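You operate a simulated robot arm through the tools that you are given. There is no shell and no other tool.

You are at the controls of a simulated two-armed robot. One attempt, no reset.

JOB
Push the green drawer shut. Put the brown carton from the top of the bench on the steel stand top. Take the steel coupling and put it on top of the blue-dot bar. Take the short cap on the steel stand top and put it away in the card tray. Take the blue rod tube and leave it on the top of the red-handled welder. Take the pink cap and put it on top of the red weight. Pick up the white bottle with one hand, pass it to the other hand and put it on the top of the yellow-handled welder. Lift the red box lid open. The order is free. Set down upright: brown carton, white bottle.

It is judged by the outcome, as a careful person would: the job done as asked, and still so three seconds after it is handed in. It fails if anything else is knocked over, pushed out of place, dropped, spilled or broken. Lids that push on must go on centred and level and be pressed home; caps that screw on are set level and turned clockwise until they are tight.

ROBOT AND FRAMES
Two 7-joint arms with two-finger parallel grippers on one trunk, on a base that moves. Base frame: it is fixed to the floor where the robot stands at the start and does not move with it; the origin is under the middle of the robot, x ahead of it, y to its left, z up. Units: m, degrees, N and s.
The left shoulder is at the start at [0.05, 0.161, 1.098], the right one opposite. With the tool pointing down near the work surface each hand reaches from about 0.1 to 0.66 m from the robot's upright axis, wherever it stands, measured 20 degrees to its own side. Places, roughly: blue rod tube [5.25, 3.25, 1]; blue-dot bar [1.75, 4, 0.75]; brown carton [0.5, 3.5, 1]; card tray (29x14 cm) [2.46, 5.92, 0.8]; green drawer [-1.8, 2.3, 0.7]; pink cap (4x4x4 cm) [5.2, 3.1, 0.5]; red box lid [2.1, -3.2, 1.4]; red weight [1.5, 4, 1]; short cap (3x3x3 cm) [4, 5.1, 0.8]; steel coupling (3x3x8 cm) [2.1, 4.2, 0.9]; steel stand top [3.8, 5.2, 0.8]; top of the red-handled welder [5, 0.3, 1]; top of the yellow-handled welder [4, 3.2, 1]; white bottle [5, 3, 0.5]. Payload 3.43 kg a hand.
The tool frame of a hand sits at the grasp point between the pads (the TCP): z along the fingers, y along the line on which they close. The tips reach 0.03 m beyond it. Largest opening 0.094 m; finger width 0.028, thickness 0.01; the body of the gripper, 0.05 by 0.096 m, starts 0.055 m behind the TCP.
Orientation is told as [roll, pitch, yaw] about the base's x, y, z axes, in that order, counted from this pose: with the fingers straight down and closing along the base's y, the tool's x points along the base's -x, its y along +y and its z along -z.

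CONTROLS
- The arms move only by the tool move_arm. It takes "left_motion", "right_motion" or both (then of equal length, played together; a hand with none holds still); each is a list of rows, each a list of 7 numbers: the turn, a rotation vector about the tool's x, y, z in units of 6 degrees (1.0 is 6 degrees), then the shift along the tool's x, y, z in units of 20 mm (1.0 is 20 mm), then the closure, from 0 (fully open) to 1 (shut). In form: [[ax, ay, az, tx, ty, tz, claw], ...]. A call has 1 to 20 rows; each row shifts and turns the commanded pose from where the row before left it, along the tool's axes as they then stand. A call with a number of a shift or a turn outside -1 to 1 is refused whole. Each row takes 0.2 s and may step no farther than 0.05 m and 8.6 degrees from the row before; otherwise, or with a gripper value out of range, the whole call is refused. Where a pose cannot be reached the arm comes as near as it can. A force on the tool above 40 N (or 10 N above the force at the start of the call, whichever is more), or a blocked arm, ends the call early, and 0.2 s more pass. The fingers move at their own pace (about 0.045 m/s each) and stop on an object; they squeeze with about 41 N. The grip force told is the motor's: it shows also when the fingers shut on nothing. Time passes only in rows, and 0.2 s behind the last, so rows that do not move let the fingers close. The reply holds the time, the measured pose of the TCP, the force on the tool along the base axes, the opening and the grip force, in the units named above and with some noise, with the torque about the TCP (base axes, N m) and any sound that the robot's microphone picked up.
- Cameras (640 x 400 px; columns grow to the right, rows downward): "scene" is now at [0.1288, -0.0012, 1.2191]; the picture's right is [0.00, -1.00, 0.00], its down [-0.59, -0.00, -0.81] and it looks along [0.81, 0.00, -0.59] (base axes); focal length 287 px, centre (320, 200). "left" rides on the left gripper at [0.076, -0.014, -0.102] in its tool frame; the picture's right is [0.18, 0.98, 0.00], its down [-0.75, 0.14, -0.64] and it looks along [-0.63, 0.12, 0.77] (tool axes); focal length 243 px, centre (320, 200). "right" rides on the right gripper at [0.076, 0.014, -0.102] in its tool frame; the picture's right is [-0.18, 0.98, 0.00], its down [-0.75, -0.14, -0.64] and it looks along [-0.63, -0.12, 0.77] (tool axes); focal length 243 px, centre (320, 200). There is no depth. A picture from a camera that has moved, and an enlarged one, comes with that camera's place and axes in the base frame and with its lens.
- get_image(camera): a new picture of that camera. The clock stands still meanwhile.
- slide_trunk(by): slides the trunk up (or, below 0, down) by that many m; the arms and the scene camera ride with it, the base frame stays. It gives what a move gives, with no picture.
- drive_base(legs): drives the robot by 1 to 6 legs, each [ahead, left, turn to the left] in m, m and degrees, along the robot's own axes; the way and the turn of a leg run together, so that a leg with both is an arc; at most 1.5 m and 180 degrees a leg. The arms and the cameras ride along, it lands a little off, and it stops where it bumps. It gives what a move gives.
- pan_tilt(pan, tilt): turns the head with the scene camera to pan (to the left, within 80 degrees either way) and tilt (down, from -29 to 69), counted from straight ahead of the robot. It gives what a move gives.
- enlarge(camera, box): a new picture of the part [left, top, right, bottom] of that camera's present view, enlarged. The clock stands still meanwhile.
- close_job(): hands the job in; it is judged then, once.

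Nothing tells you exact positions but the pictures and the camera data. Unless the task says otherwise, let go and move clear before handing in.

The tools are called after "Request:" by a JSON object that holds its "op" and its "data". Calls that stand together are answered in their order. move_arm: Moves the arms, as the interface text tells. Its arguments: {"type":"object","properties":{"left_motion":{"type":"array","items":{"type":"array","items":{"type":"number"}}},"right_motion":{"type":"array","items":{"type":"array","items":{"type":"number"}}}},"required":[]} The other tools are called the same way: slide_trunk (by) moves the trunk up or down; drive_base (legs) drives the base; pan_tilt (pan, tilt) turns the head that bears the scene camera; get_image (camera) takes a picture; enlarge (camera, box) takes an enlarged picture of a part of a camera's view; close_job () hands the job in.

At the start:

```text
time: 0.0
left_position: [0.5217, 0.2218, 0.91]
left_tcp_rot: [0.0, 0.1, 0.0]
left_wrist_force: [-0.2, 0.8, -0.1]
left_wrist_torque: [0.01, -0.01, -0.01]
left_grip_width: 0.0938
left_finger_force: 0.2
right_position: [0.5108, -0.2297, 0.9828]
right_tcp_rot: [0.0, -0.1, -0.1]
right_wrist_force: [0.9, 1.1, -0.5]
right_wrist_torque: [-0.04, -0.04, 0.01]
right_grip_width: 0.0943
right_finger_force: 0.1
trunk travel left (down, up): [-0.125, 0.142]
robot x, y, heading: [0.0032, 0.0015, 0.1]
head pan, tilt (commanded): [0.2, 36.0]
```

scene: 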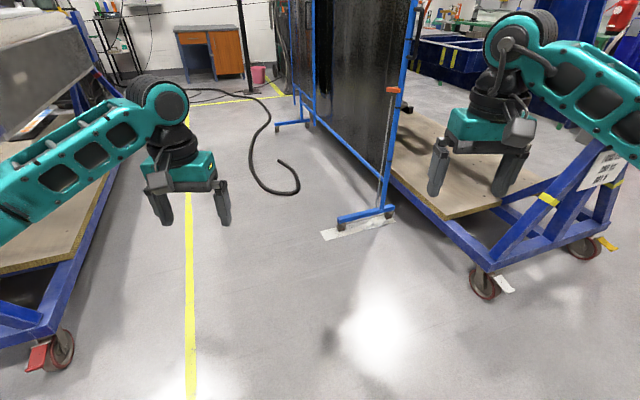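
right: 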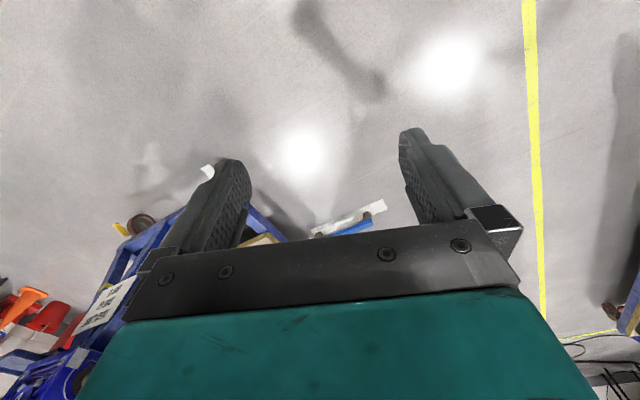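
left: 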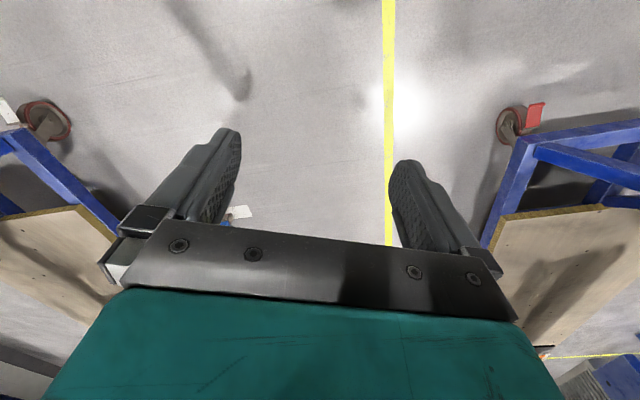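

I see a workshop floor with carts on both sides and a screen ahead. I'll look around with the head first to map the surroundings.

Request:
{"op": "pan_tilt", "data": {"pan": 0, "tilt": 10}}

Request:
{"op": "get_image", "data": {"camera": "scene"}}

Request:
{"op": "pan_tilt", "data": {"pan": 75, "tilt": 10}}

Request:
{"op": "get_image", "data": {"camera": "scene"}}

Request:
{"op": "pan_tilt", "data": {"pan": -75, "tilt": 10}}

Request:
{"op": "get_image", "data": {"camera": "scene"}}

```text
time: 0.9
left_position: [0.5225, 0.2228, 0.9087]
left_tcp_rot: [0.1, 0.0, 0.1]
left_wrist_force: [-0.6, 0.3, -0.3]
left_wrist_torque: [0.0, -0.01, -0.01]
left_grip_width: 0.0942
left_finger_force: 0.1
right_position: [0.5101, -0.2309, 0.9814]
right_tcp_rot: [0.0, 0.0, 0.0]
right_wrist_force: [-0.6, -0.1, -0.4]
right_wrist_torque: [-0.05, -0.01, -0.02]
right_grip_width: 0.0942
right_finger_force: 0.1
trunk travel left (down, up): [-0.125, 0.142]
robot x, y, heading: [-0.0, -0.0009, -0.2]
head pan, tilt (commanded): [0.0, 10.0]
```

```text
taken
camera scene: at [0.1343, -0.0016, 1.2607], right [0.0, -1.0, 0.0], down [-0.17, 0.0, -0.98], along [0.98, 0.0, -0.17], focal length 287 px, centre (320, 200)
```

scene: 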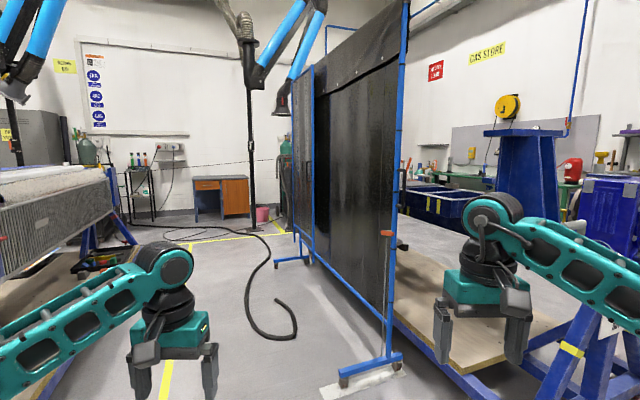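

```text
time: 2.4
left_position: [0.5222, 0.2208, 0.9089]
left_tcp_rot: [0.0, 0.1, 0.0]
left_wrist_force: [-0.2, 0.2, -0.4]
left_wrist_torque: [-0.03, -0.02, 0.01]
left_grip_width: 0.0943
left_finger_force: 0.0
right_position: [0.5105, -0.2312, 0.9815]
right_tcp_rot: [0.0, -0.1, 0.0]
right_wrist_force: [0.7, 0.4, 0.4]
right_wrist_torque: [0.0, -0.02, -0.01]
right_grip_width: 0.0943
right_finger_force: 0.1
trunk travel left (down, up): [-0.125, 0.142]
robot x, y, heading: [-0.001, -0.0027, 0.2]
head pan, tilt (commanded): [75.0, 10.0]
```

```text
taken
camera scene: at [0.0654, 0.0882, 1.2608], right [0.97, -0.26, 0.0], down [-0.05, -0.17, -0.98], along [0.26, 0.95, -0.17], focal length 287 px, centre (320, 200)
```

scene: 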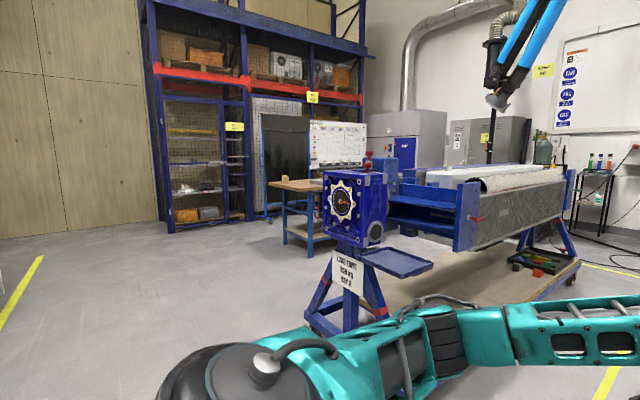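

```text
time: 4.7
left_position: [0.521, 0.2204, 0.9095]
left_tcp_rot: [0.0, 0.0, 0.0]
left_wrist_force: [-1.1, -0.5, -0.5]
left_wrist_torque: [0.01, -0.01, -0.01]
left_grip_width: 0.0937
left_finger_force: 0.1
right_position: [0.5095, -0.2322, 0.9824]
right_tcp_rot: [0.0, 0.0, 0.0]
right_wrist_force: [0.1, 0.0, -0.4]
right_wrist_torque: [0.0, -0.02, 0.01]
right_grip_width: 0.094
right_finger_force: 0.1
trunk travel left (down, up): [-0.125, 0.142]
robot x, y, heading: [0.0007, -0.0019, 0.2]
head pan, tilt (commanded): [-75.0, 10.0]
```

```text
taken
camera scene: at [0.0654, -0.0914, 1.2608], right [-0.97, -0.26, 0.0], down [-0.04, 0.17, -0.98], along [0.26, -0.95, -0.17], focal length 287 px, centre (320, 200)
```

scene: 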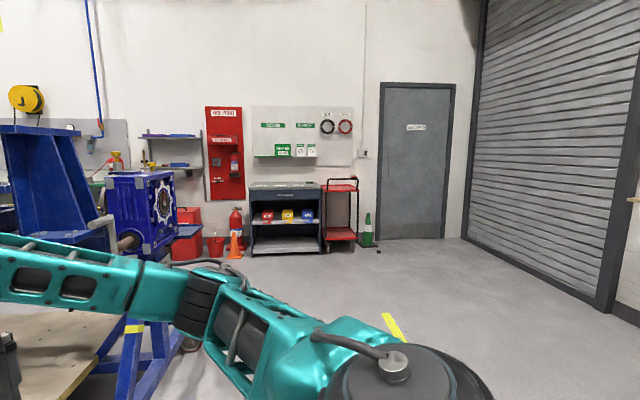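

The room is wide: positioner and carts to the left, a lift shelf beyond, the red board to the right. I'll turn the base in place to look at the back-left where the green drawer should be.

Request:
{"op": "drive_base", "data": {"legs": [[0, 0, 90]]}}

Request:
{"op": "pan_tilt", "data": {"pan": 55, "tilt": 15}}

Request:
{"op": "get_image", "data": {"camera": "scene"}}

Request:
{"op": "pan_tilt", "data": {"pan": 0, "tilt": 15}}

Request:
{"op": "get_image", "data": {"camera": "scene"}}

```text
time: 9.0
left_position: [-0.2411, 0.5131, 0.9093]
left_tcp_rot: [0.0, 0.0, 92.1]
left_wrist_force: [0.3, 0.1, 0.3]
left_wrist_torque: [-0.02, 0.03, -0.03]
left_grip_width: 0.094
left_finger_force: 0.1
right_position: [0.2123, 0.5177, 0.9832]
right_tcp_rot: [-0.1, -0.1, 92.0]
right_wrist_force: [0.0, -0.2, 0.2]
right_wrist_torque: [-0.03, -0.02, -0.02]
right_grip_width: 0.0942
right_finger_force: 0.1
trunk travel left (down, up): [-0.125, 0.142]
robot x, y, heading: [-0.0004, 0.0002, 91.9]
head pan, tilt (commanded): [-75.0, 10.0]
```

```text
time: 11.1
left_position: [-0.2406, 0.513, 0.9088]
left_tcp_rot: [0.0, 0.1, 92.1]
left_wrist_force: [-0.3, -0.6, 0.7]
left_wrist_torque: [-0.01, 0.03, 0.01]
left_grip_width: 0.0939
left_finger_force: 0.0
right_position: [0.2125, 0.5183, 0.9821]
right_tcp_rot: [0.0, 0.0, 92.1]
right_wrist_force: [0.6, -0.1, -0.7]
right_wrist_torque: [0.01, 0.0, 0.01]
right_grip_width: 0.0938
right_finger_force: 0.1
trunk travel left (down, up): [-0.125, 0.142]
robot x, y, heading: [-0.0011, 0.0005, 92.1]
head pan, tilt (commanded): [55.0, 15.0]
```

```text
taken
camera scene: at [-0.0786, 0.0891, 1.2527], right [0.54, 0.84, 0.0], down [0.22, -0.14, -0.97], along [-0.81, 0.53, -0.26], focal length 287 px, centre (320, 200)
```

scene: 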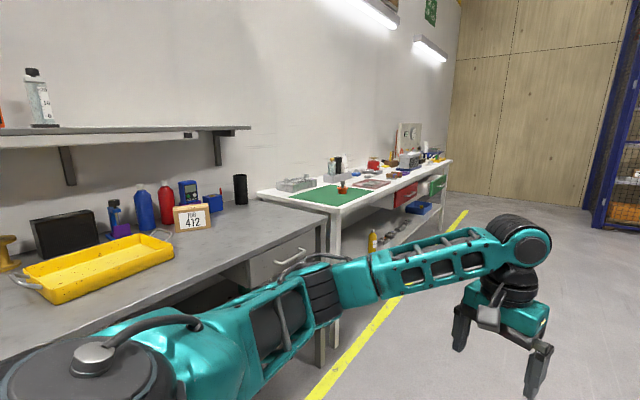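

```text
time: 12.4
left_position: [-0.2414, 0.5142, 0.9086]
left_tcp_rot: [0.0, 0.0, 92.1]
left_wrist_force: [0.1, 0.0, 0.7]
left_wrist_torque: [0.0, 0.0, 0.0]
left_grip_width: 0.0937
left_finger_force: 0.1
right_position: [0.2118, 0.5189, 0.9821]
right_tcp_rot: [-0.1, -0.1, 92.2]
right_wrist_force: [0.0, 0.6, 0.5]
right_wrist_torque: [0.0, 0.03, -0.02]
right_grip_width: 0.0938
right_finger_force: 0.0
trunk travel left (down, up): [-0.125, 0.142]
robot x, y, heading: [0.0009, -0.0001, 92.2]
head pan, tilt (commanded): [0.0, 15.0]
```

```text
taken
camera scene: at [-0.0037, 0.1317, 1.2527], right [1.0, 0.04, 0.0], down [0.01, -0.26, -0.97], along [-0.04, 0.97, -0.26], focal length 287 px, centre (320, 200)
```

scene: 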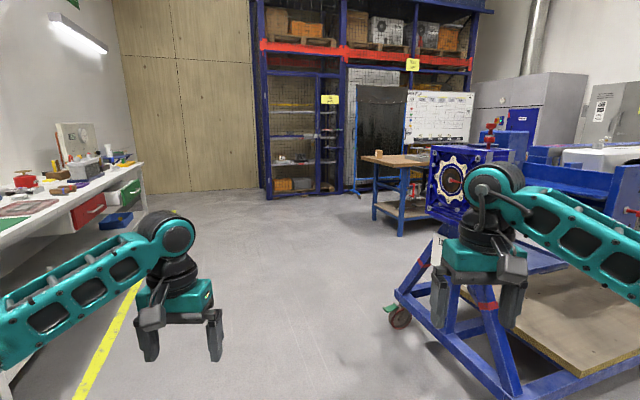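

The white bench on the left carries a red and a green drawer, the green one seemingly pulled out. I'll drive forward and slightly left to view it.

Request:
{"op": "drive_base", "data": {"legs": [[1.3, 0.35, 0]]}}

Request:
{"op": "pan_tilt", "data": {"pan": 60, "tilt": 20}}

Request:
{"op": "get_image", "data": {"camera": "scene"}}

Request:
{"op": "pan_tilt", "data": {"pan": -40, "tilt": 15}}

Request:
{"op": "get_image", "data": {"camera": "scene"}}

```text
time: 19.1
left_position: [-0.665, 1.7752, 0.9084]
left_tcp_rot: [0.0, 0.0, 93.9]
left_wrist_force: [-1.1, -0.6, 0.5]
left_wrist_torque: [0.0, 0.02, 0.0]
left_grip_width: 0.0939
left_finger_force: 0.1
right_position: [-0.2122, 1.7925, 0.982]
right_tcp_rot: [-0.1, 0.0, 93.8]
right_wrist_force: [1.1, 0.8, 0.5]
right_wrist_torque: [0.0, 0.01, 0.01]
right_grip_width: 0.0939
right_finger_force: 0.2
trunk travel left (down, up): [-0.125, 0.142]
robot x, y, heading: [-0.4077, 1.2692, 93.8]
head pan, tilt (commanded): [0.0, 15.0]
```

```text
time: 20.4
left_position: [-0.6647, 1.7739, 0.9073]
left_tcp_rot: [0.1, 0.0, 93.7]
left_wrist_force: [-0.7, -0.7, 0.0]
left_wrist_torque: [-0.02, 0.01, -0.01]
left_grip_width: 0.094
left_finger_force: 0.0
right_position: [-0.2119, 1.7912, 0.9819]
right_tcp_rot: [0.0, 0.1, 93.9]
right_wrist_force: [-0.1, -0.2, 0.0]
right_wrist_torque: [-0.01, 0.01, 0.02]
right_grip_width: 0.094
right_finger_force: 0.0
trunk travel left (down, up): [-0.125, 0.142]
robot x, y, heading: [-0.4066, 1.2677, 93.8]
head pan, tilt (commanded): [60.0, 20.0]
```

```text
taken
camera scene: at [-0.4943, 1.3472, 1.2445], right [0.44, 0.9, 0.0], down [0.31, -0.15, -0.94], along [-0.84, 0.42, -0.34], focal length 287 px, centre (320, 200)
```

scene: 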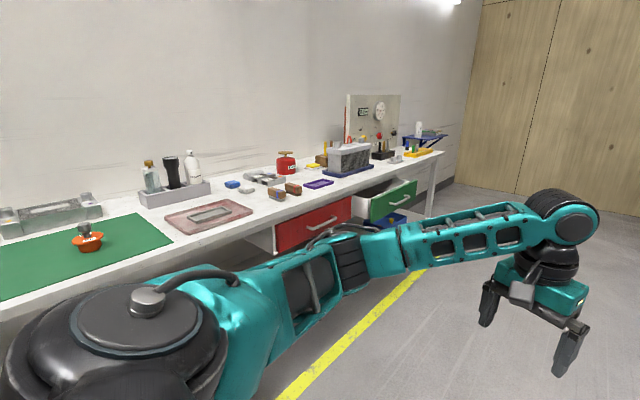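

```text
time: 22.1
left_position: [-0.6649, 1.774, 0.9081]
left_tcp_rot: [0.0, 0.0, 93.8]
left_wrist_force: [-0.1, 0.4, 0.0]
left_wrist_torque: [-0.02, 0.0, -0.01]
left_grip_width: 0.0941
left_finger_force: 0.1
right_position: [-0.213, 1.7918, 0.9811]
right_tcp_rot: [0.0, -0.1, 93.8]
right_wrist_force: [-0.1, 0.5, 1.1]
right_wrist_torque: [0.0, 0.0, 0.0]
right_grip_width: 0.0941
right_finger_force: 0.0
trunk travel left (down, up): [-0.125, 0.142]
robot x, y, heading: [-0.4104, 1.269, 93.8]
head pan, tilt (commanded): [-40.0, 15.0]
```

```text
taken
camera scene: at [-0.3557, 1.3814, 1.2527], right [0.81, -0.59, 0.0], down [-0.15, -0.21, -0.97], along [0.57, 0.78, -0.26], focal length 287 px, centre (320, 200)
```

scene: 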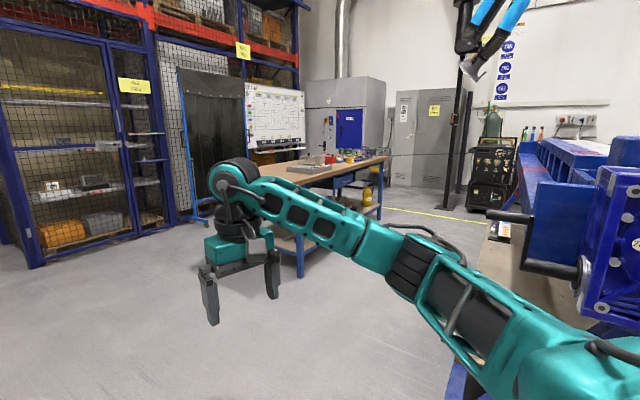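

The green drawer is clearly pulled out below the white bench. I'll drive beside it and turn to face the bench.

Request:
{"op": "drive_base", "data": {"legs": [[1.1, 0.2, 0], [0, 0, 86]]}}

Request:
{"op": "pan_tilt", "data": {"pan": 0, "tilt": 35}}

Request:
{"op": "get_image", "data": {"camera": "scene"}}

```text
time: 31.5
left_position: [-1.2079, 2.1401, 0.9081]
left_tcp_rot: [0.1, 0.0, 179.5]
left_wrist_force: [0.1, -0.3, -0.6]
left_wrist_torque: [-0.02, 0.02, 0.0]
left_grip_width: 0.094
left_finger_force: 0.0
right_position: [-1.1902, 2.5927, 0.9823]
right_tcp_rot: [0.0, -0.1, 179.6]
right_wrist_force: [0.3, 0.0, -0.6]
right_wrist_torque: [0.0, 0.01, 0.0]
right_grip_width: 0.0939
right_finger_force: 0.1
trunk travel left (down, up): [-0.125, 0.142]
robot x, y, heading: [-0.683, 2.3525, 179.5]
head pan, tilt (commanded): [-40.0, 15.0]
```

```text
time: 32.6
left_position: [-1.2078, 2.1389, 0.9084]
left_tcp_rot: [0.0, -0.1, 179.4]
left_wrist_force: [-0.1, 0.4, 0.0]
left_wrist_torque: [0.01, 0.01, 0.0]
left_grip_width: 0.0942
left_finger_force: 0.1
right_position: [-1.191, 2.5936, 0.9835]
right_tcp_rot: [0.0, 0.1, 179.4]
right_wrist_force: [-1.1, -0.7, -0.5]
right_wrist_torque: [0.0, 0.02, -0.01]
right_grip_width: 0.094
right_finger_force: 0.1
trunk travel left (down, up): [-0.125, 0.142]
robot x, y, heading: [-0.6832, 2.3589, 179.3]
head pan, tilt (commanded): [0.0, 35.0]
```

```text
taken
camera scene: at [-0.8105, 2.3569, 1.2207], right [0.01, 1.0, 0.0], down [0.57, -0.01, -0.82], along [-0.82, 0.01, -0.57], focal length 287 px, centre (320, 200)
```

scene: 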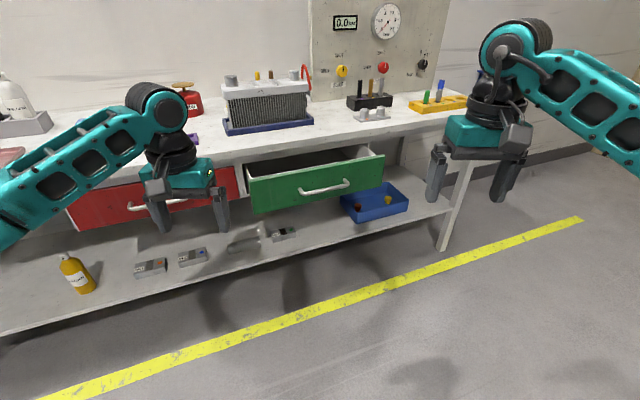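

The bench is turned about 20-25° and the green drawer is out roughly 15-20 cm. I'll turn to face it squarely and take a closer look.

Request:
{"op": "drive_base", "data": {"legs": [[0, 0.0, 23]]}}

Request:
{"op": "drive_base", "data": {"legs": [[0, -0.4, 0]]}}

Request:
{"op": "get_image", "data": {"camera": "scene"}}

```text
time: 34.2
left_position: [-1.0874, 1.9582, 0.9097]
left_tcp_rot: [0.1, 0.0, -158.3]
left_wrist_force: [-0.5, 0.6, 0.8]
left_wrist_torque: [-0.03, 0.01, 0.0]
left_grip_width: 0.094
left_finger_force: 0.1
right_position: [-1.2435, 2.3833, 0.9829]
right_tcp_rot: [0.0, -0.1, -158.3]
right_wrist_force: [-0.1, 0.0, 0.9]
right_wrist_torque: [-0.01, 0.05, 0.01]
right_grip_width: 0.094
right_finger_force: 0.1
trunk travel left (down, up): [-0.125, 0.142]
robot x, y, heading: [-0.6825, 2.3599, -158.0]
head pan, tilt (commanded): [0.0, 35.0]
```

```text
time: 38.3
left_position: [-1.2396, 2.3415, 0.9081]
left_tcp_rot: [0.1, -0.1, -158.6]
left_wrist_force: [0.5, 0.2, -0.1]
left_wrist_torque: [0.02, 0.01, 0.0]
left_grip_width: 0.0939
left_finger_force: 0.0
right_position: [-1.3934, 2.7678, 0.9831]
right_tcp_rot: [-0.1, 0.0, -158.6]
right_wrist_force: [0.9, 0.5, 0.6]
right_wrist_torque: [-0.01, 0.02, 0.0]
right_grip_width: 0.0937
right_finger_force: 0.0
trunk travel left (down, up): [-0.125, 0.142]
robot x, y, heading: [-0.835, 2.7409, -158.3]
head pan, tilt (commanded): [0.0, 35.0]
```

```text
taken
camera scene: at [-0.9521, 2.6901, 1.2207], right [-0.36, 0.93, 0.0], down [0.53, 0.21, -0.82], along [-0.76, -0.3, -0.57], focal length 287 px, centre (320, 200)
```

scene: 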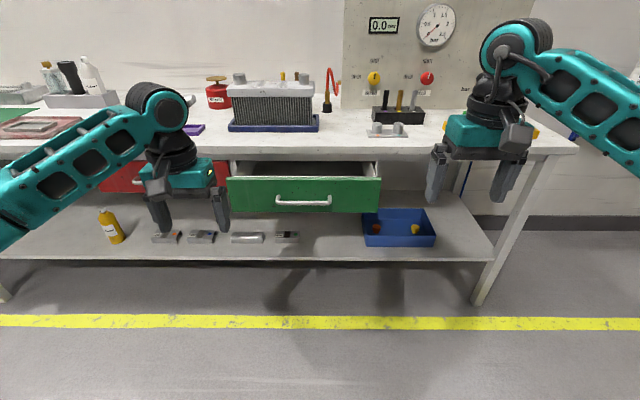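

The bench is now square ahead; the drawer panel spans z≈0.66–0.79 about 0.86 m ahead, its handle centre near [-1.59, 2.39, 0.72]. I'll point the left hand's closed fingers forward and line it up above the handle.

Request:
{"op": "move_arm", "data": {"left_motion": [[0, -1, 0, 0, 0, 0, 1], [0, -1, 0, 0, 0, 0, 1], [0, -1, 0, 0, 0, 0, 1], [0, -1, 0, 0, 0, 0, 1], [0, -1, 0, 0, 0, 0, 1], [0, -1, 0, 0, 0, 0, 1], [0, -1, 0, 0, 0, 0, 1], [0, -1, 0, 0, 0, 0, 1], [0, -1, 0, 0, 0, 0, 1], [0, -1, 0, 0, 0, 0, 1], [0, -1, 0, 0, 0, 0, 1], [0, -1, 0, 0, 0, 0, 1], [0, -1, 0, 0, 0, 0, 1], [0, -1, 0, 0, 0, 0, 1], [0, -1, 0, 0, 0, 0, 1]]}}

Request:
{"op": "get_image", "data": {"camera": "scene"}}

```text
time: 41.5
left_position: [-1.2399, 2.3418, 0.9092]
left_tcp_rot: [160.0, -89.9, 41.3]
left_wrist_force: [0.3, -0.1, 0.1]
left_wrist_torque: [-0.02, 0.0, -0.01]
left_grip_width: 0.0002
left_finger_force: 33.8
right_position: [-1.3926, 2.7685, 0.9824]
right_tcp_rot: [0.0, 0.0, -158.5]
right_wrist_force: [-0.1, 0.3, -0.1]
right_wrist_torque: [-0.01, -0.01, -0.02]
right_grip_width: 0.094
right_finger_force: 0.1
trunk travel left (down, up): [-0.125, 0.142]
robot x, y, heading: [-0.8336, 2.7375, -158.4]
head pan, tilt (commanded): [0.0, 35.0]
```

```text
taken
camera scene: at [-0.9521, 2.6901, 1.2207], right [-0.36, 0.93, 0.0], down [0.53, 0.21, -0.82], along [-0.76, -0.3, -0.57], focal length 287 px, centre (320, 200)
```

scene: 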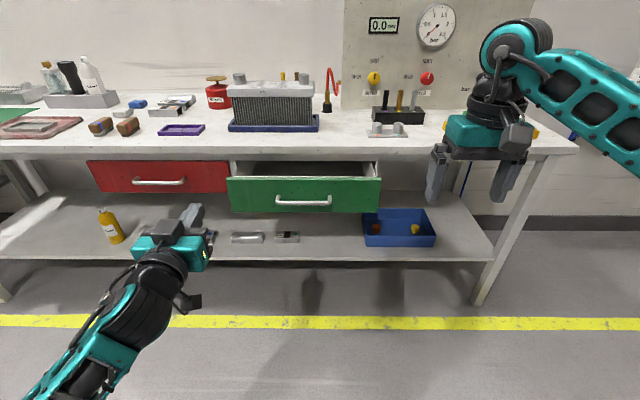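

The left hand now points forward. I'll shift it down and right to sit just above the handle, then move the base 0.2 m closer.

Request:
{"op": "move_arm", "data": {"left_motion": [[0, 0, 0, 0.817, -0.944, 0, 1], [0, 0, 0, 0.817, -0.944, 0, 1], [0, 0, 0, 0.817, -0.944, 0, 1], [0, 0, 0, 0.817, -0.944, 0, 1], [0, 0, 0, 0.817, -0.944, 0, 1], [0, 0, 0, 0.817, -0.944, 0, 1], [0, 0, 0, 0.817, -0.944, 0, 1], [0, 0, 0, 0.817, -0.944, 0, 1], [0, 0, 0, 0.817, -0.944, 0, 1]]}}

Request:
{"op": "drive_base", "data": {"legs": [[0.2, 0, 0]]}}

Request:
{"op": "pan_tilt", "data": {"pan": 0, "tilt": 45}}

Request:
{"op": "get_image", "data": {"camera": "scene"}}

Request:
{"op": "get_image", "data": {"camera": "left"}}

```text
time: 42.9
left_position: [-1.2609, 2.3868, 0.8061]
left_tcp_rot: [94.1, -77.4, 106.5]
left_wrist_force: [-0.3, -0.2, 0.0]
left_wrist_torque: [0.03, 0.02, -0.03]
left_grip_width: 0.0
left_finger_force: 33.3
right_position: [-1.3937, 2.7689, 0.9828]
right_tcp_rot: [0.0, 0.0, -158.6]
right_wrist_force: [0.1, -0.4, -0.5]
right_wrist_torque: [0.04, 0.01, 0.03]
right_grip_width: 0.0939
right_finger_force: 0.0
trunk travel left (down, up): [-0.125, 0.142]
robot x, y, heading: [-0.8404, 2.7375, -158.4]
head pan, tilt (commanded): [0.0, 35.0]
stopped in row 6 (left hand): the arm was blocked; the commanded pose is now the measured one
```

```text
time: 44.5
left_position: [-1.4498, 2.3136, 0.8066]
left_tcp_rot: [94.0, -77.5, 106.6]
left_wrist_force: [0.1, 0.1, 0.1]
left_wrist_torque: [-0.01, -0.02, 0.02]
left_grip_width: 0.0001
left_finger_force: 33.0
right_position: [-1.5823, 2.6942, 0.9816]
right_tcp_rot: [0.0, -0.1, -158.7]
right_wrist_force: [0.2, 0.4, 0.2]
right_wrist_torque: [0.01, -0.01, 0.02]
right_grip_width: 0.094
right_finger_force: 0.1
trunk travel left (down, up): [-0.125, 0.142]
robot x, y, heading: [-1.0205, 2.668, -158.9]
head pan, tilt (commanded): [0.0, 35.0]
```

```text
time: 45.2
left_position: [-1.4513, 2.3145, 0.8071]
left_tcp_rot: [94.1, -77.5, 106.6]
left_wrist_force: [-0.5, 0.1, 0.3]
left_wrist_torque: [0.03, -0.01, -0.02]
left_grip_width: 0.0
left_finger_force: 32.8
right_position: [-1.5821, 2.6947, 0.9821]
right_tcp_rot: [0.0, -0.1, -158.8]
right_wrist_force: [-0.2, 0.5, -0.3]
right_wrist_torque: [0.02, 0.01, 0.0]
right_grip_width: 0.0938
right_finger_force: 0.1
trunk travel left (down, up): [-0.125, 0.142]
robot x, y, heading: [-1.0223, 2.6663, -158.7]
head pan, tilt (commanded): [0.0, 45.0]
```

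```text
taken
camera scene: at [-1.1343, 2.6188, 1.2059], right [-0.36, 0.93, 0.0], down [0.66, 0.26, -0.71], along [-0.66, -0.26, -0.71], focal length 287 px, centre (320, 200)
```

scene: 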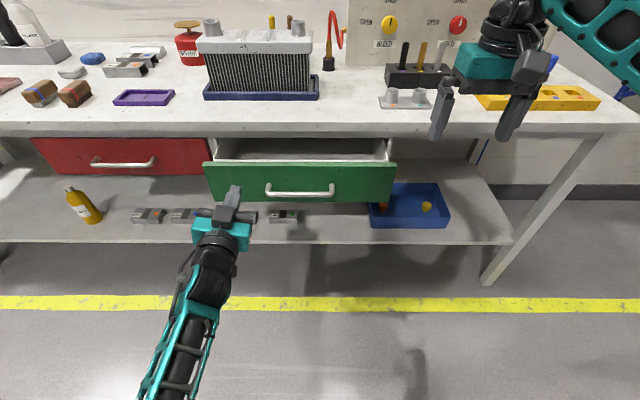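

```text
taken
camera left: at [-1.3548, 2.3471, 0.7282], right [0.35, -0.94, 0.03], down [0.6, 0.25, 0.76], along [-0.72, -0.25, 0.65], focal length 243 px, centre (320, 200)
```

left: 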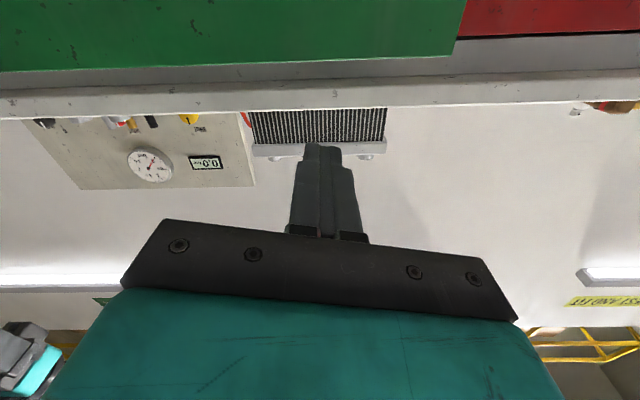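

The arm hit a joint limit trying to go that low and inward; the hand is now 0.81 high, rolled 12°. I'll lower the trunk so that height is natural, level the hand, and align laterally with the base instead.

Request:
{"op": "slide_trunk", "data": {"by": -0.12}}

Request:
{"op": "move_arm", "data": {"left_motion": [[0, 0, -1, -1, 0.3, 0, 1], [0, 0, -1, -1, 0.3, 0, 1], [0, 0, 0, -1, 0.3, 0, 1]]}}

Request:
{"op": "get_image", "data": {"camera": "scene"}}

```text
time: 46.7
left_position: [-1.4493, 2.3148, 0.6872]
left_tcp_rot: [94.2, -77.5, 106.4]
left_wrist_force: [-0.7, -0.1, 0.6]
left_wrist_torque: [-0.06, 0.01, -0.01]
left_grip_width: 0.0
left_finger_force: 32.9
right_position: [-1.5822, 2.6937, 0.8633]
right_tcp_rot: [0.0, 0.0, -158.7]
right_wrist_force: [0.0, 0.2, 0.2]
right_wrist_torque: [-0.01, 0.02, 0.0]
right_grip_width: 0.094
right_finger_force: 0.1
trunk travel left (down, up): [-0.005, 0.262]
robot x, y, heading: [-1.0246, 2.663, -159.0]
head pan, tilt (commanded): [0.0, 45.0]
```

```text
time: 47.5
left_position: [-1.4458, 2.3045, 0.7485]
left_tcp_rot: [155.7, -89.0, 44.7]
left_wrist_force: [0.1, -0.8, -0.7]
left_wrist_torque: [0.01, 0.01, 0.01]
left_grip_width: 0.0002
left_finger_force: 33.0
right_position: [-1.5812, 2.6948, 0.8628]
right_tcp_rot: [-0.1, -0.1, -158.6]
right_wrist_force: [0.2, 0.1, 0.1]
right_wrist_torque: [-0.03, 0.01, 0.01]
right_grip_width: 0.0939
right_finger_force: 0.1
trunk travel left (down, up): [-0.005, 0.262]
robot x, y, heading: [-1.0208, 2.6615, -158.9]
head pan, tilt (commanded): [0.0, 45.0]
```

```text
taken
camera scene: at [-1.1343, 2.6189, 1.0858], right [-0.36, 0.93, 0.0], down [0.66, 0.26, -0.71], along [-0.66, -0.26, -0.71], focal length 287 px, centre (320, 200)
```

scene: 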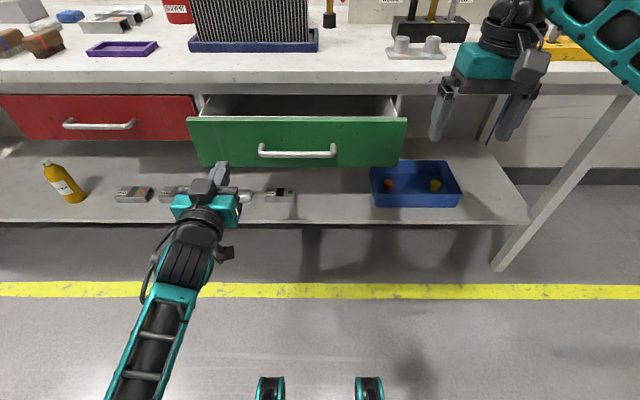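

The hand is level at z≈0.75. I'll shift the base right 0.127 m so it lines up with the drawer's middle, then lift 2 cm to clear the handle.

Request:
{"op": "drive_base", "data": {"legs": [[0, -0.127, 0]]}}

Request:
{"op": "move_arm", "data": {"left_motion": [[0, 0, 0, -1, 0, 0, 1], [0, 0, 0, 0, 0, 1, 1], [0, 0, 0, 0, 0, 1, 1], [0, 0, 0, 0, 0, 1, 1]]}}

Request:
{"op": "get_image", "data": {"camera": "scene"}}

Request:
{"op": "get_image", "data": {"camera": "left"}}

```text
time: 49.3
left_position: [-1.4939, 2.4274, 0.7468]
left_tcp_rot: [153.6, -89.0, 46.9]
left_wrist_force: [-0.1, -1.3, -0.3]
left_wrist_torque: [0.01, 0.02, 0.01]
left_grip_width: 0.0
left_finger_force: 33.0
right_position: [-1.6287, 2.8174, 0.8632]
right_tcp_rot: [0.1, 0.1, -158.8]
right_wrist_force: [0.1, 0.5, 0.7]
right_wrist_torque: [0.04, -0.01, 0.01]
right_grip_width: 0.0939
right_finger_force: 0.0
trunk travel left (down, up): [-0.005, 0.262]
robot x, y, heading: [-1.0734, 2.7849, -158.9]
head pan, tilt (commanded): [0.0, 45.0]
```

```text
time: 50.3
left_position: [-1.5492, 2.4055, 0.7695]
left_tcp_rot: [154.5, -89.0, 46.0]
left_wrist_force: [0.8, -0.4, 0.8]
left_wrist_torque: [0.01, -0.01, 0.01]
left_grip_width: 0.0004
left_finger_force: 33.3
right_position: [-1.6292, 2.8179, 0.8635]
right_tcp_rot: [0.1, 0.1, -158.8]
right_wrist_force: [0.1, 0.2, 0.6]
right_wrist_torque: [0.01, 0.01, -0.01]
right_grip_width: 0.0939
right_finger_force: 0.0
trunk travel left (down, up): [-0.005, 0.262]
robot x, y, heading: [-1.0711, 2.783, -158.7]
head pan, tilt (commanded): [0.0, 45.0]
```

```text
taken
camera scene: at [-1.1817, 2.7406, 1.0858], right [-0.36, 0.93, 0.0], down [0.66, 0.26, -0.71], along [-0.66, -0.26, -0.71], focal length 287 px, centre (320, 200)
```

scene: 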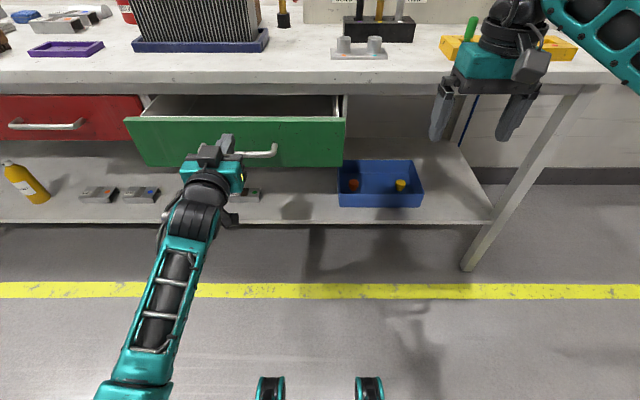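

```text
taken
camera left: at [-1.4602, 2.4542, 0.6912], right [0.34, -0.92, -0.18], down [0.66, 0.1, 0.74], along [-0.67, -0.37, 0.64], focal length 243 px, centre (320, 200)
```

left: 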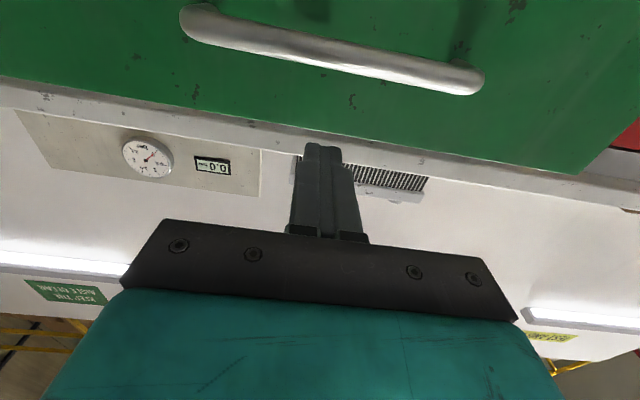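

The fingers point at the panel just above the handle. Now pushing forward in steps until the drawer stops.

Request:
{"op": "move_arm", "data": {"left_motion": [[0, 0, 0, 0, 0, 1, 1], [0, 0, 0, 0, 0, 1, 1], [0, 0, 0, 0, 0, 1, 1], [0, 0, 0, 0, 0, 1, 1], [0, 0, 0, 0, 0, 1, 1], [0, 0, 0, 0, 0, 0.5, 1], [0, 0, 0, 0, 0, 0.5, 1]]}}

Request:
{"op": "get_image", "data": {"camera": "scene"}}

```text
time: 51.9
left_position: [-1.6633, 2.3624, 0.7706]
left_tcp_rot: [155.1, -89.1, 45.3]
left_wrist_force: [0.5, 0.7, -0.5]
left_wrist_torque: [0.02, -0.01, -0.01]
left_grip_width: 0.0
left_finger_force: 33.3
right_position: [-1.6289, 2.8176, 0.8632]
right_tcp_rot: [0.0, 0.0, -158.9]
right_wrist_force: [-0.6, 0.2, -0.6]
right_wrist_torque: [0.0, -0.03, 0.02]
right_grip_width: 0.094
right_finger_force: 0.0
trunk travel left (down, up): [-0.005, 0.262]
robot x, y, heading: [-1.0696, 2.7833, -158.7]
head pan, tilt (commanded): [0.0, 45.0]
```

```text
taken
camera scene: at [-1.1817, 2.7406, 1.0858], right [-0.36, 0.93, 0.0], down [0.66, 0.26, -0.71], along [-0.66, -0.26, -0.71], focal length 287 px, centre (320, 200)
```

scene: 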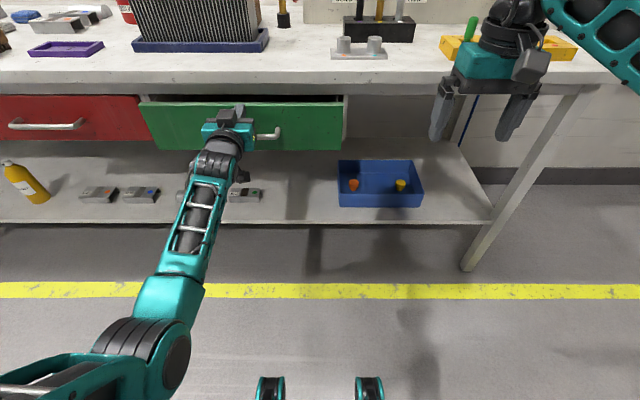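

The drawer is moving in with little force. I'll continue pushing.

Request:
{"op": "move_arm", "data": {"left_motion": [[0, 0, 0, 0, 0, 0.7, 1], [0, 0, 0, 0, 0, 0.7, 1], [0, 0, 0, 0, 0, 0.5, 1], [0, 0, 0, 0, 0, 0.5, 1], [0, 0, 0, 0, 0, 0.4, 1], [0, 0, 0, 0, 0, 0.4, 1]]}}

Request:
{"op": "get_image", "data": {"camera": "scene"}}

```text
time: 53.0
left_position: [-1.704, 2.3469, 0.7692]
left_tcp_rot: [155.5, -89.0, 44.8]
left_wrist_force: [26.5, 10.4, 6.5]
left_wrist_torque: [0.03, -0.21, 0.04]
left_grip_width: 0.0
left_finger_force: 32.7
right_position: [-1.6254, 2.8172, 0.8647]
right_tcp_rot: [-0.1, -0.1, -158.8]
right_wrist_force: [0.2, -0.2, 0.1]
right_wrist_torque: [0.0, 0.02, -0.01]
right_grip_width: 0.0943
right_finger_force: 0.1
trunk travel left (down, up): [-0.005, 0.262]
robot x, y, heading: [-1.0698, 2.79, -158.7]
head pan, tilt (commanded): [0.0, 45.0]
stopped in row 5 (left hand): the force on the tool passed its limit at 56 N (the readings are from after the stop); the commanded pose is now the measured one
```

```text
taken
camera scene: at [-1.1785, 2.7419, 1.0864], right [-0.36, 0.93, 0.0], down [0.66, 0.26, -0.71], along [-0.66, -0.26, -0.7], focal length 287 px, centre (320, 200)
```

scene: 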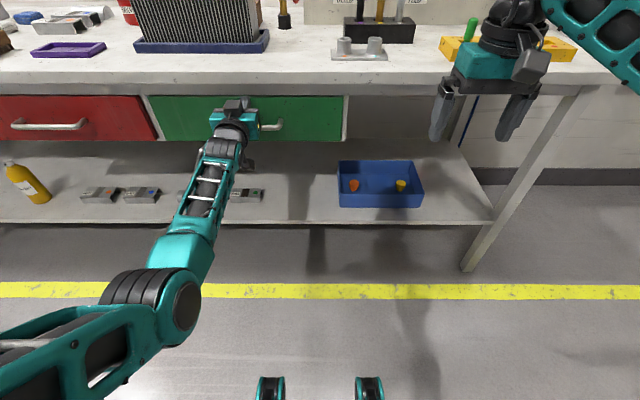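

The drawer has shut (force stop, panel now flush with the red drawer). I'll retract the hand and check.

Request:
{"op": "move_arm", "data": {"left_motion": [[0, 0, 0, 0, 0, -1, 1], [0, 0, 0, 0, 0, -1, 1], [0, 0, 0, 0, 0, -1, 1], [0, 0, 0, 0, 0, -1, 1], [0, 0, 0, 0, 0, -1, 1], [0, 0, 0, 0, 0, -1, 1], [0, 0, 0, 0, 0, -1, 1], [0, 0, 0, 0, 0, -1, 1], [0, 0, 0, 0, 0, -1, 1], [0, 0, 0, 0, 0, -1, 1]]}}

Request:
{"op": "drive_base", "data": {"legs": [[-0.4, 0, 0]]}}

Request:
{"op": "pan_tilt", "data": {"pan": 0, "tilt": 25}}

Request:
{"op": "get_image", "data": {"camera": "scene"}}

```text
time: 55.3
left_position: [-1.5441, 2.4039, 0.8422]
left_tcp_rot: [175.5, -80.6, 25.2]
left_wrist_force: [0.3, -0.1, -0.5]
left_wrist_torque: [0.0, -0.02, 0.03]
left_grip_width: 0.0001
left_finger_force: 33.3
right_position: [-1.6287, 2.8166, 0.861]
right_tcp_rot: [0.0, -0.1, -158.7]
right_wrist_force: [-0.1, 0.2, 0.5]
right_wrist_torque: [0.0, 0.03, -0.05]
right_grip_width: 0.0943
right_finger_force: 0.0
trunk travel left (down, up): [-0.005, 0.262]
robot x, y, heading: [-1.0708, 2.7833, -158.5]
head pan, tilt (commanded): [0.0, 45.0]
stopped in row 10 (left hand): the arm was blocked; the commanded pose is now the measured one
```

```text
time: 57.9
left_position: [-1.1663, 2.5541, 0.8437]
left_tcp_rot: [175.6, -80.7, 24.7]
left_wrist_force: [0.4, -0.4, 0.6]
left_wrist_torque: [-0.02, 0.02, 0.03]
left_grip_width: 0.0003
left_finger_force: 32.8
right_position: [-1.2482, 2.967, 0.8634]
right_tcp_rot: [-0.1, 0.0, -159.1]
right_wrist_force: [-0.5, -0.6, 0.2]
right_wrist_torque: [0.04, 0.03, 0.02]
right_grip_width: 0.0942
right_finger_force: 0.1
trunk travel left (down, up): [-0.005, 0.262]
robot x, y, heading: [-0.6913, 2.9338, -159.2]
head pan, tilt (commanded): [0.0, 45.0]
```

```text
time: 58.7
left_position: [-1.1656, 2.5541, 0.8443]
left_tcp_rot: [175.4, -80.6, 24.9]
left_wrist_force: [0.2, 0.1, 0.2]
left_wrist_torque: [0.01, 0.01, 0.02]
left_grip_width: 0.0
left_finger_force: 33.1
right_position: [-1.2486, 2.9677, 0.8613]
right_tcp_rot: [-0.1, 0.0, -159.0]
right_wrist_force: [-0.2, -0.1, -0.3]
right_wrist_torque: [0.03, 0.0, 0.0]
right_grip_width: 0.0943
right_finger_force: 0.0
trunk travel left (down, up): [-0.005, 0.262]
robot x, y, heading: [-0.6867, 2.9289, -159.3]
head pan, tilt (commanded): [0.0, 25.0]
```

```text
taken
camera scene: at [-0.8119, 2.8838, 1.1164], right [-0.36, 0.93, 0.0], down [0.4, 0.15, -0.91], along [-0.85, -0.32, -0.42], focal length 287 px, centre (320, 200)
```

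scene: 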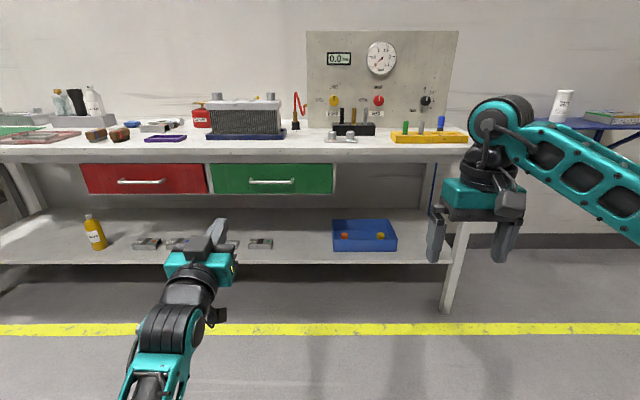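

The green drawer is shut flush like the red one. I'll return the left hand to pointing down, raise the trunk, and turn towards the brown carton's bench.

Request:
{"op": "move_arm", "data": {"left_motion": [[0, 1, 0, 0, 0, 0, 0], [0, 1, 0, 0, 0, 0, 0], [0, 1, 0, 0, 0, 0, 0], [0, 1, 0, 0, 0, 0, 0], [0, 1, 0, 0, 0, 0, 0], [0, 1, 0, 0, 0, 0, 0], [0, 1, 0, 0, 0, 0, 0], [0, 1, 0, 0, 0, 0, 0], [0, 1, 0, 0, 0, 0, 0], [0, 1, 0, 0, 0, 0, 0], [0, 1, 0, 0, 0, 0, 0], [0, 1, 0, 0, 0, 0, 0], [0, 1, 0, 0, 0, 0, 0], [0, 0.43, 0, 0, 0, 0, 0]]}}

Request:
{"op": "slide_trunk", "data": {"by": 0.14}}

Request:
{"op": "drive_base", "data": {"legs": [[0, 0, -165]]}}

Request:
{"op": "get_image", "data": {"camera": "scene"}}

```text
time: 61.7
left_position: [-1.1668, 2.5534, 0.8442]
left_tcp_rot: [0.9, -18.6, -160.0]
left_wrist_force: [-0.2, 0.0, -0.3]
left_wrist_torque: [0.02, 0.0, -0.02]
left_grip_width: 0.0943
left_finger_force: 0.0
right_position: [-1.2482, 2.967, 0.8621]
right_tcp_rot: [0.0, 0.0, -159.1]
right_wrist_force: [-0.1, -0.4, -0.4]
right_wrist_torque: [0.0, -0.02, -0.01]
right_grip_width: 0.094
right_finger_force: 0.1
trunk travel left (down, up): [-0.005, 0.262]
robot x, y, heading: [-0.6855, 2.9329, -159.3]
head pan, tilt (commanded): [0.0, 25.0]
```

```text
time: 63.4
left_position: [-1.1664, 2.5538, 0.9839]
left_tcp_rot: [0.8, -18.6, -159.8]
left_wrist_force: [-0.4, -0.2, 0.5]
left_wrist_torque: [0.01, 0.02, -0.03]
left_grip_width: 0.094
left_finger_force: 0.0
right_position: [-1.2495, 2.9667, 1.0028]
right_tcp_rot: [0.1, 0.0, -159.2]
right_wrist_force: [0.2, -0.8, -0.6]
right_wrist_torque: [-0.01, -0.02, -0.01]
right_grip_width: 0.0936
right_finger_force: 0.0
trunk travel left (down, up): [-0.145, 0.122]
robot x, y, heading: [-0.6926, 2.9309, -159.2]
head pan, tilt (commanded): [0.0, 25.0]
```

```text
time: 70.5
left_position: [-0.327, 3.4219, 0.9818]
left_tcp_rot: [0.8, -18.8, 35.1]
left_wrist_force: [0.1, 0.3, -1.5]
left_wrist_torque: [-0.02, -0.04, -0.02]
left_grip_width: 0.0938
left_finger_force: 0.1
right_position: [-0.1417, 3.0435, 1.0023]
right_tcp_rot: [0.0, -0.1, 35.9]
right_wrist_force: [0.5, 0.6, -0.6]
right_wrist_torque: [0.02, -0.01, 0.0]
right_grip_width: 0.094
right_finger_force: 0.1
trunk travel left (down, up): [-0.145, 0.122]
robot x, y, heading: [-0.6896, 2.9325, 35.8]
head pan, tilt (commanded): [0.0, 25.0]
```

```text
taken
camera scene: at [-0.5812, 3.008, 1.2564], right [0.58, -0.81, 0.0], down [-0.34, -0.25, -0.91], along [0.74, 0.53, -0.42], focal length 287 px, centre (320, 200)
```

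scene: 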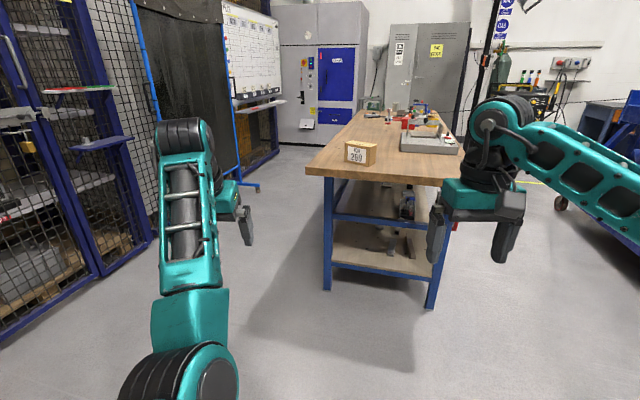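

The brown carton sits near the close end of the wooden bench. I'll zoom in on it and the bench top.

Request:
{"op": "enlarge", "data": {"camera": "scene", "box": [290, 90, 480, 210]}}

```text
3.33 times, centred on (385, 150) of scene
camera zoom: at [-0.5812, 3.008, 1.2564], right [0.58, -0.81, 0.0], down [-0.34, -0.25, -0.91], along [0.74, 0.53, -0.42], focal length 958 px, centre (103, 367)
```

zoom: 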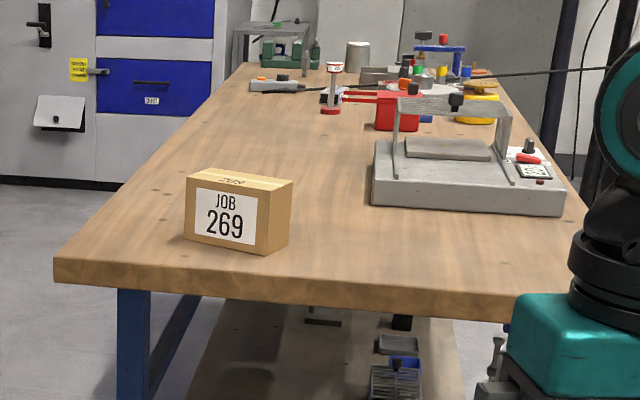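

The carton ("JOB 269") stands about 12 cm in from the bench's near end, around [0.48, 3.58]; the bench axis runs at about 21°. I'll raise the trunk, straighten the left hand, and drive up to the end of the bench.

Request:
{"op": "move_arm", "data": {"left_motion": [[0, 1, 0, 0, 0, 0, 0], [0, 1, 0, 0, 0, 0, 0], [0, 1, 0, 0, 0, 0, 0], [0, 0.1, 0, 0, 0, 0, 0]]}}

Request:
{"op": "slide_trunk", "data": {"by": 0.1}}

Request:
{"op": "drive_base", "data": {"legs": [[0, 0, -15], [0.5, 0.0, 0]]}}

Request:
{"op": "get_image", "data": {"camera": "scene"}}

```text
time: 71.5
left_position: [-0.3197, 3.4278, 0.9802]
left_tcp_rot: [0.6, -0.1, 35.3]
left_wrist_force: [0.1, 1.2, 0.3]
left_wrist_torque: [-0.01, 0.02, 0.03]
left_grip_width: 0.0937
left_finger_force: 0.0
left hand out of reach, approached as far as the arm can: row 2
right_position: [-0.1406, 3.0431, 1.0031]
right_tcp_rot: [0.0, 0.0, 35.8]
right_wrist_force: [0.1, 0.3, 0.0]
right_wrist_torque: [0.0, -0.03, -0.01]
right_grip_width: 0.094
right_finger_force: 0.0
trunk travel left (down, up): [-0.145, 0.122]
robot x, y, heading: [-0.6907, 2.9331, 35.8]
head pan, tilt (commanded): [0.0, 25.0]
```

```text
time: 72.8
left_position: [-0.3194, 3.4285, 1.0803]
left_tcp_rot: [0.7, -0.2, 35.3]
left_wrist_force: [-0.1, 0.4, 0.1]
left_wrist_torque: [-0.01, -0.02, 0.0]
left_grip_width: 0.094
left_finger_force: 0.2
right_position: [-0.1417, 3.0429, 1.1025]
right_tcp_rot: [0.1, 0.0, 35.8]
right_wrist_force: [-0.1, 0.1, -0.3]
right_wrist_torque: [0.04, 0.03, -0.01]
right_grip_width: 0.0941
right_finger_force: 0.1
trunk travel left (down, up): [-0.245, 0.022]
robot x, y, heading: [-0.687, 2.9342, 35.9]
head pan, tilt (commanded): [0.0, 25.0]
```

```text
time: 76.6
left_position: [0.251, 3.4897, 1.0798]
left_tcp_rot: [0.7, -0.1, 20.4]
left_wrist_force: [-0.3, -0.2, -0.9]
left_wrist_torque: [0.0, -0.03, -0.02]
left_grip_width: 0.0942
left_finger_force: 0.0
right_position: [0.3234, 3.0719, 1.1016]
right_tcp_rot: [0.0, 0.0, 21.1]
right_wrist_force: [1.3, 1.0, -0.2]
right_wrist_torque: [-0.02, 0.03, 0.01]
right_grip_width: 0.0941
right_finger_force: 0.0
trunk travel left (down, up): [-0.245, 0.022]
robot x, y, heading: [-0.2346, 3.1062, 20.8]
head pan, tilt (commanded): [0.0, 25.0]
```

```text
taken
camera scene: at [-0.1098, 3.1504, 1.3564], right [0.36, -0.93, 0.0], down [-0.4, -0.15, -0.91], along [0.85, 0.32, -0.42], focal length 287 px, centre (320, 200)
```

scene: 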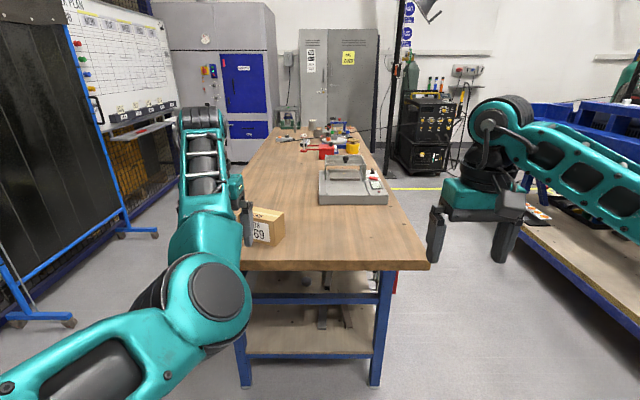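

I'm at the bench end with the carton just past the left hand. I'll zoom to triangulate it.

Request:
{"op": "enlarge", "data": {"camera": "scene", "box": [220, 180, 380, 280]}}

Request:
{"op": "get_image", "data": {"camera": "left"}}

```text
4.00 times, centred on (300, 230) of scene
camera zoom: at [-0.1098, 3.1504, 1.3564], right [0.36, -0.93, 0.0], down [-0.4, -0.15, -0.91], along [0.85, 0.32, -0.42], focal length 1149 px, centre (400, 80)
```

zoom: 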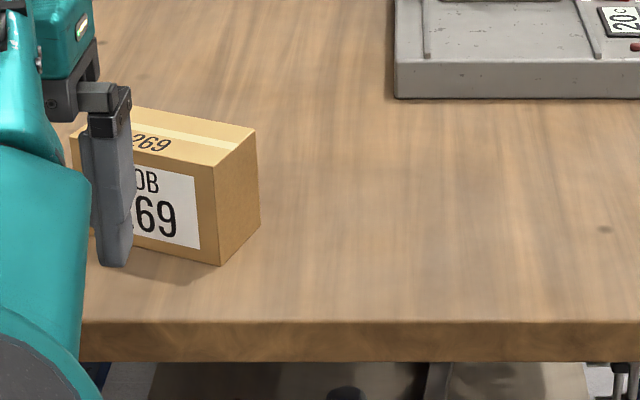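

```text
taken
camera left: at [0.1834, 3.4485, 1.1824], right [-0.52, 0.86, 0.01], down [0.66, 0.39, 0.65], along [0.55, 0.34, -0.76], focal length 243 px, centre (320, 200)
```

left: 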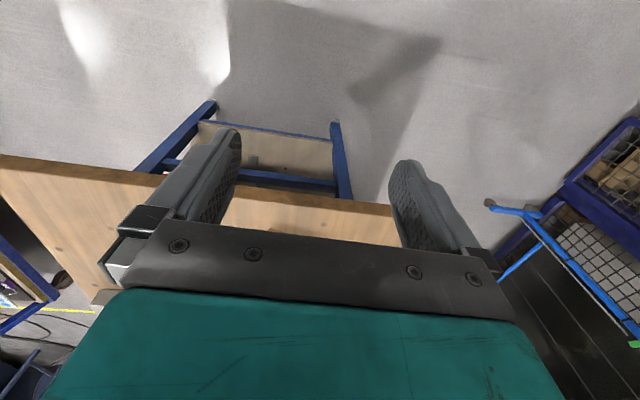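

The carton is about 12×6 cm, 9 cm tall, centred near [0.58, 3.61] on a 0.84 m high top, with its thin side along world x. I'll drive 0.36 m forward so the left hand is over it.

Request:
{"op": "drive_base", "data": {"legs": [[0.34, 0, 0]]}}

Request:
{"op": "pan_tilt", "data": {"pan": 15, "tilt": 45}}

Request:
{"op": "get_image", "data": {"camera": "scene"}}

Request:
{"op": "get_image", "data": {"camera": "left"}}

```text
time: 78.9
left_position: [0.5625, 3.6218, 1.0806]
left_tcp_rot: [0.8, -0.1, 21.3]
left_wrist_force: [-0.2, -0.1, -0.4]
left_wrist_torque: [-0.03, -0.02, -0.02]
left_grip_width: 0.094
left_finger_force: 0.0
right_position: [0.6426, 3.2057, 1.1013]
right_tcp_rot: [0.1, 0.0, 21.9]
right_wrist_force: [-0.5, 0.2, 0.6]
right_wrist_torque: [0.02, -0.01, -0.02]
right_grip_width: 0.0941
right_finger_force: 0.1
trunk travel left (down, up): [-0.245, 0.022]
robot x, y, heading: [0.0857, 3.2361, 21.9]
head pan, tilt (commanded): [0.0, 25.0]
```

```text
time: 79.7
left_position: [0.5616, 3.6224, 1.0805]
left_tcp_rot: [0.7, -0.2, 21.3]
left_wrist_force: [0.5, -0.5, -0.6]
left_wrist_torque: [-0.02, 0.0, -0.01]
left_grip_width: 0.0943
left_finger_force: 0.0
right_position: [0.643, 3.2047, 1.1031]
right_tcp_rot: [0.0, 0.0, 21.9]
right_wrist_force: [-0.2, 0.3, 0.0]
right_wrist_torque: [-0.01, 0.0, 0.01]
right_grip_width: 0.094
right_finger_force: 0.1
trunk travel left (down, up): [-0.245, 0.022]
robot x, y, heading: [0.083, 3.226, 22.0]
head pan, tilt (commanded): [15.0, 45.0]
```

```text
taken
camera scene: at [0.1871, 3.2914, 1.3259], right [0.6, -0.8, 0.0], down [-0.57, -0.42, -0.71], along [0.57, 0.42, -0.71], focal length 287 px, centre (320, 200)
```

scene: 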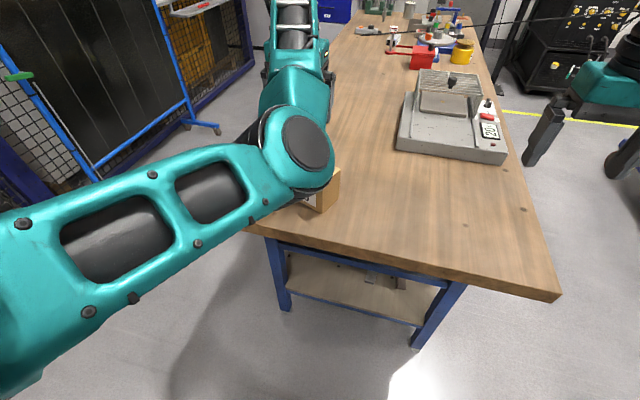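

```text
taken
camera left: at [0.4962, 3.5797, 1.1827], right [-0.53, 0.85, 0.01], down [0.65, 0.4, 0.65], along [0.54, 0.35, -0.76], focal length 243 px, centre (320, 200)
```

left: 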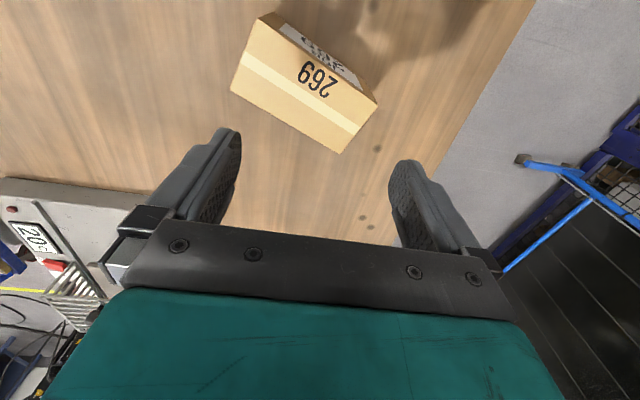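

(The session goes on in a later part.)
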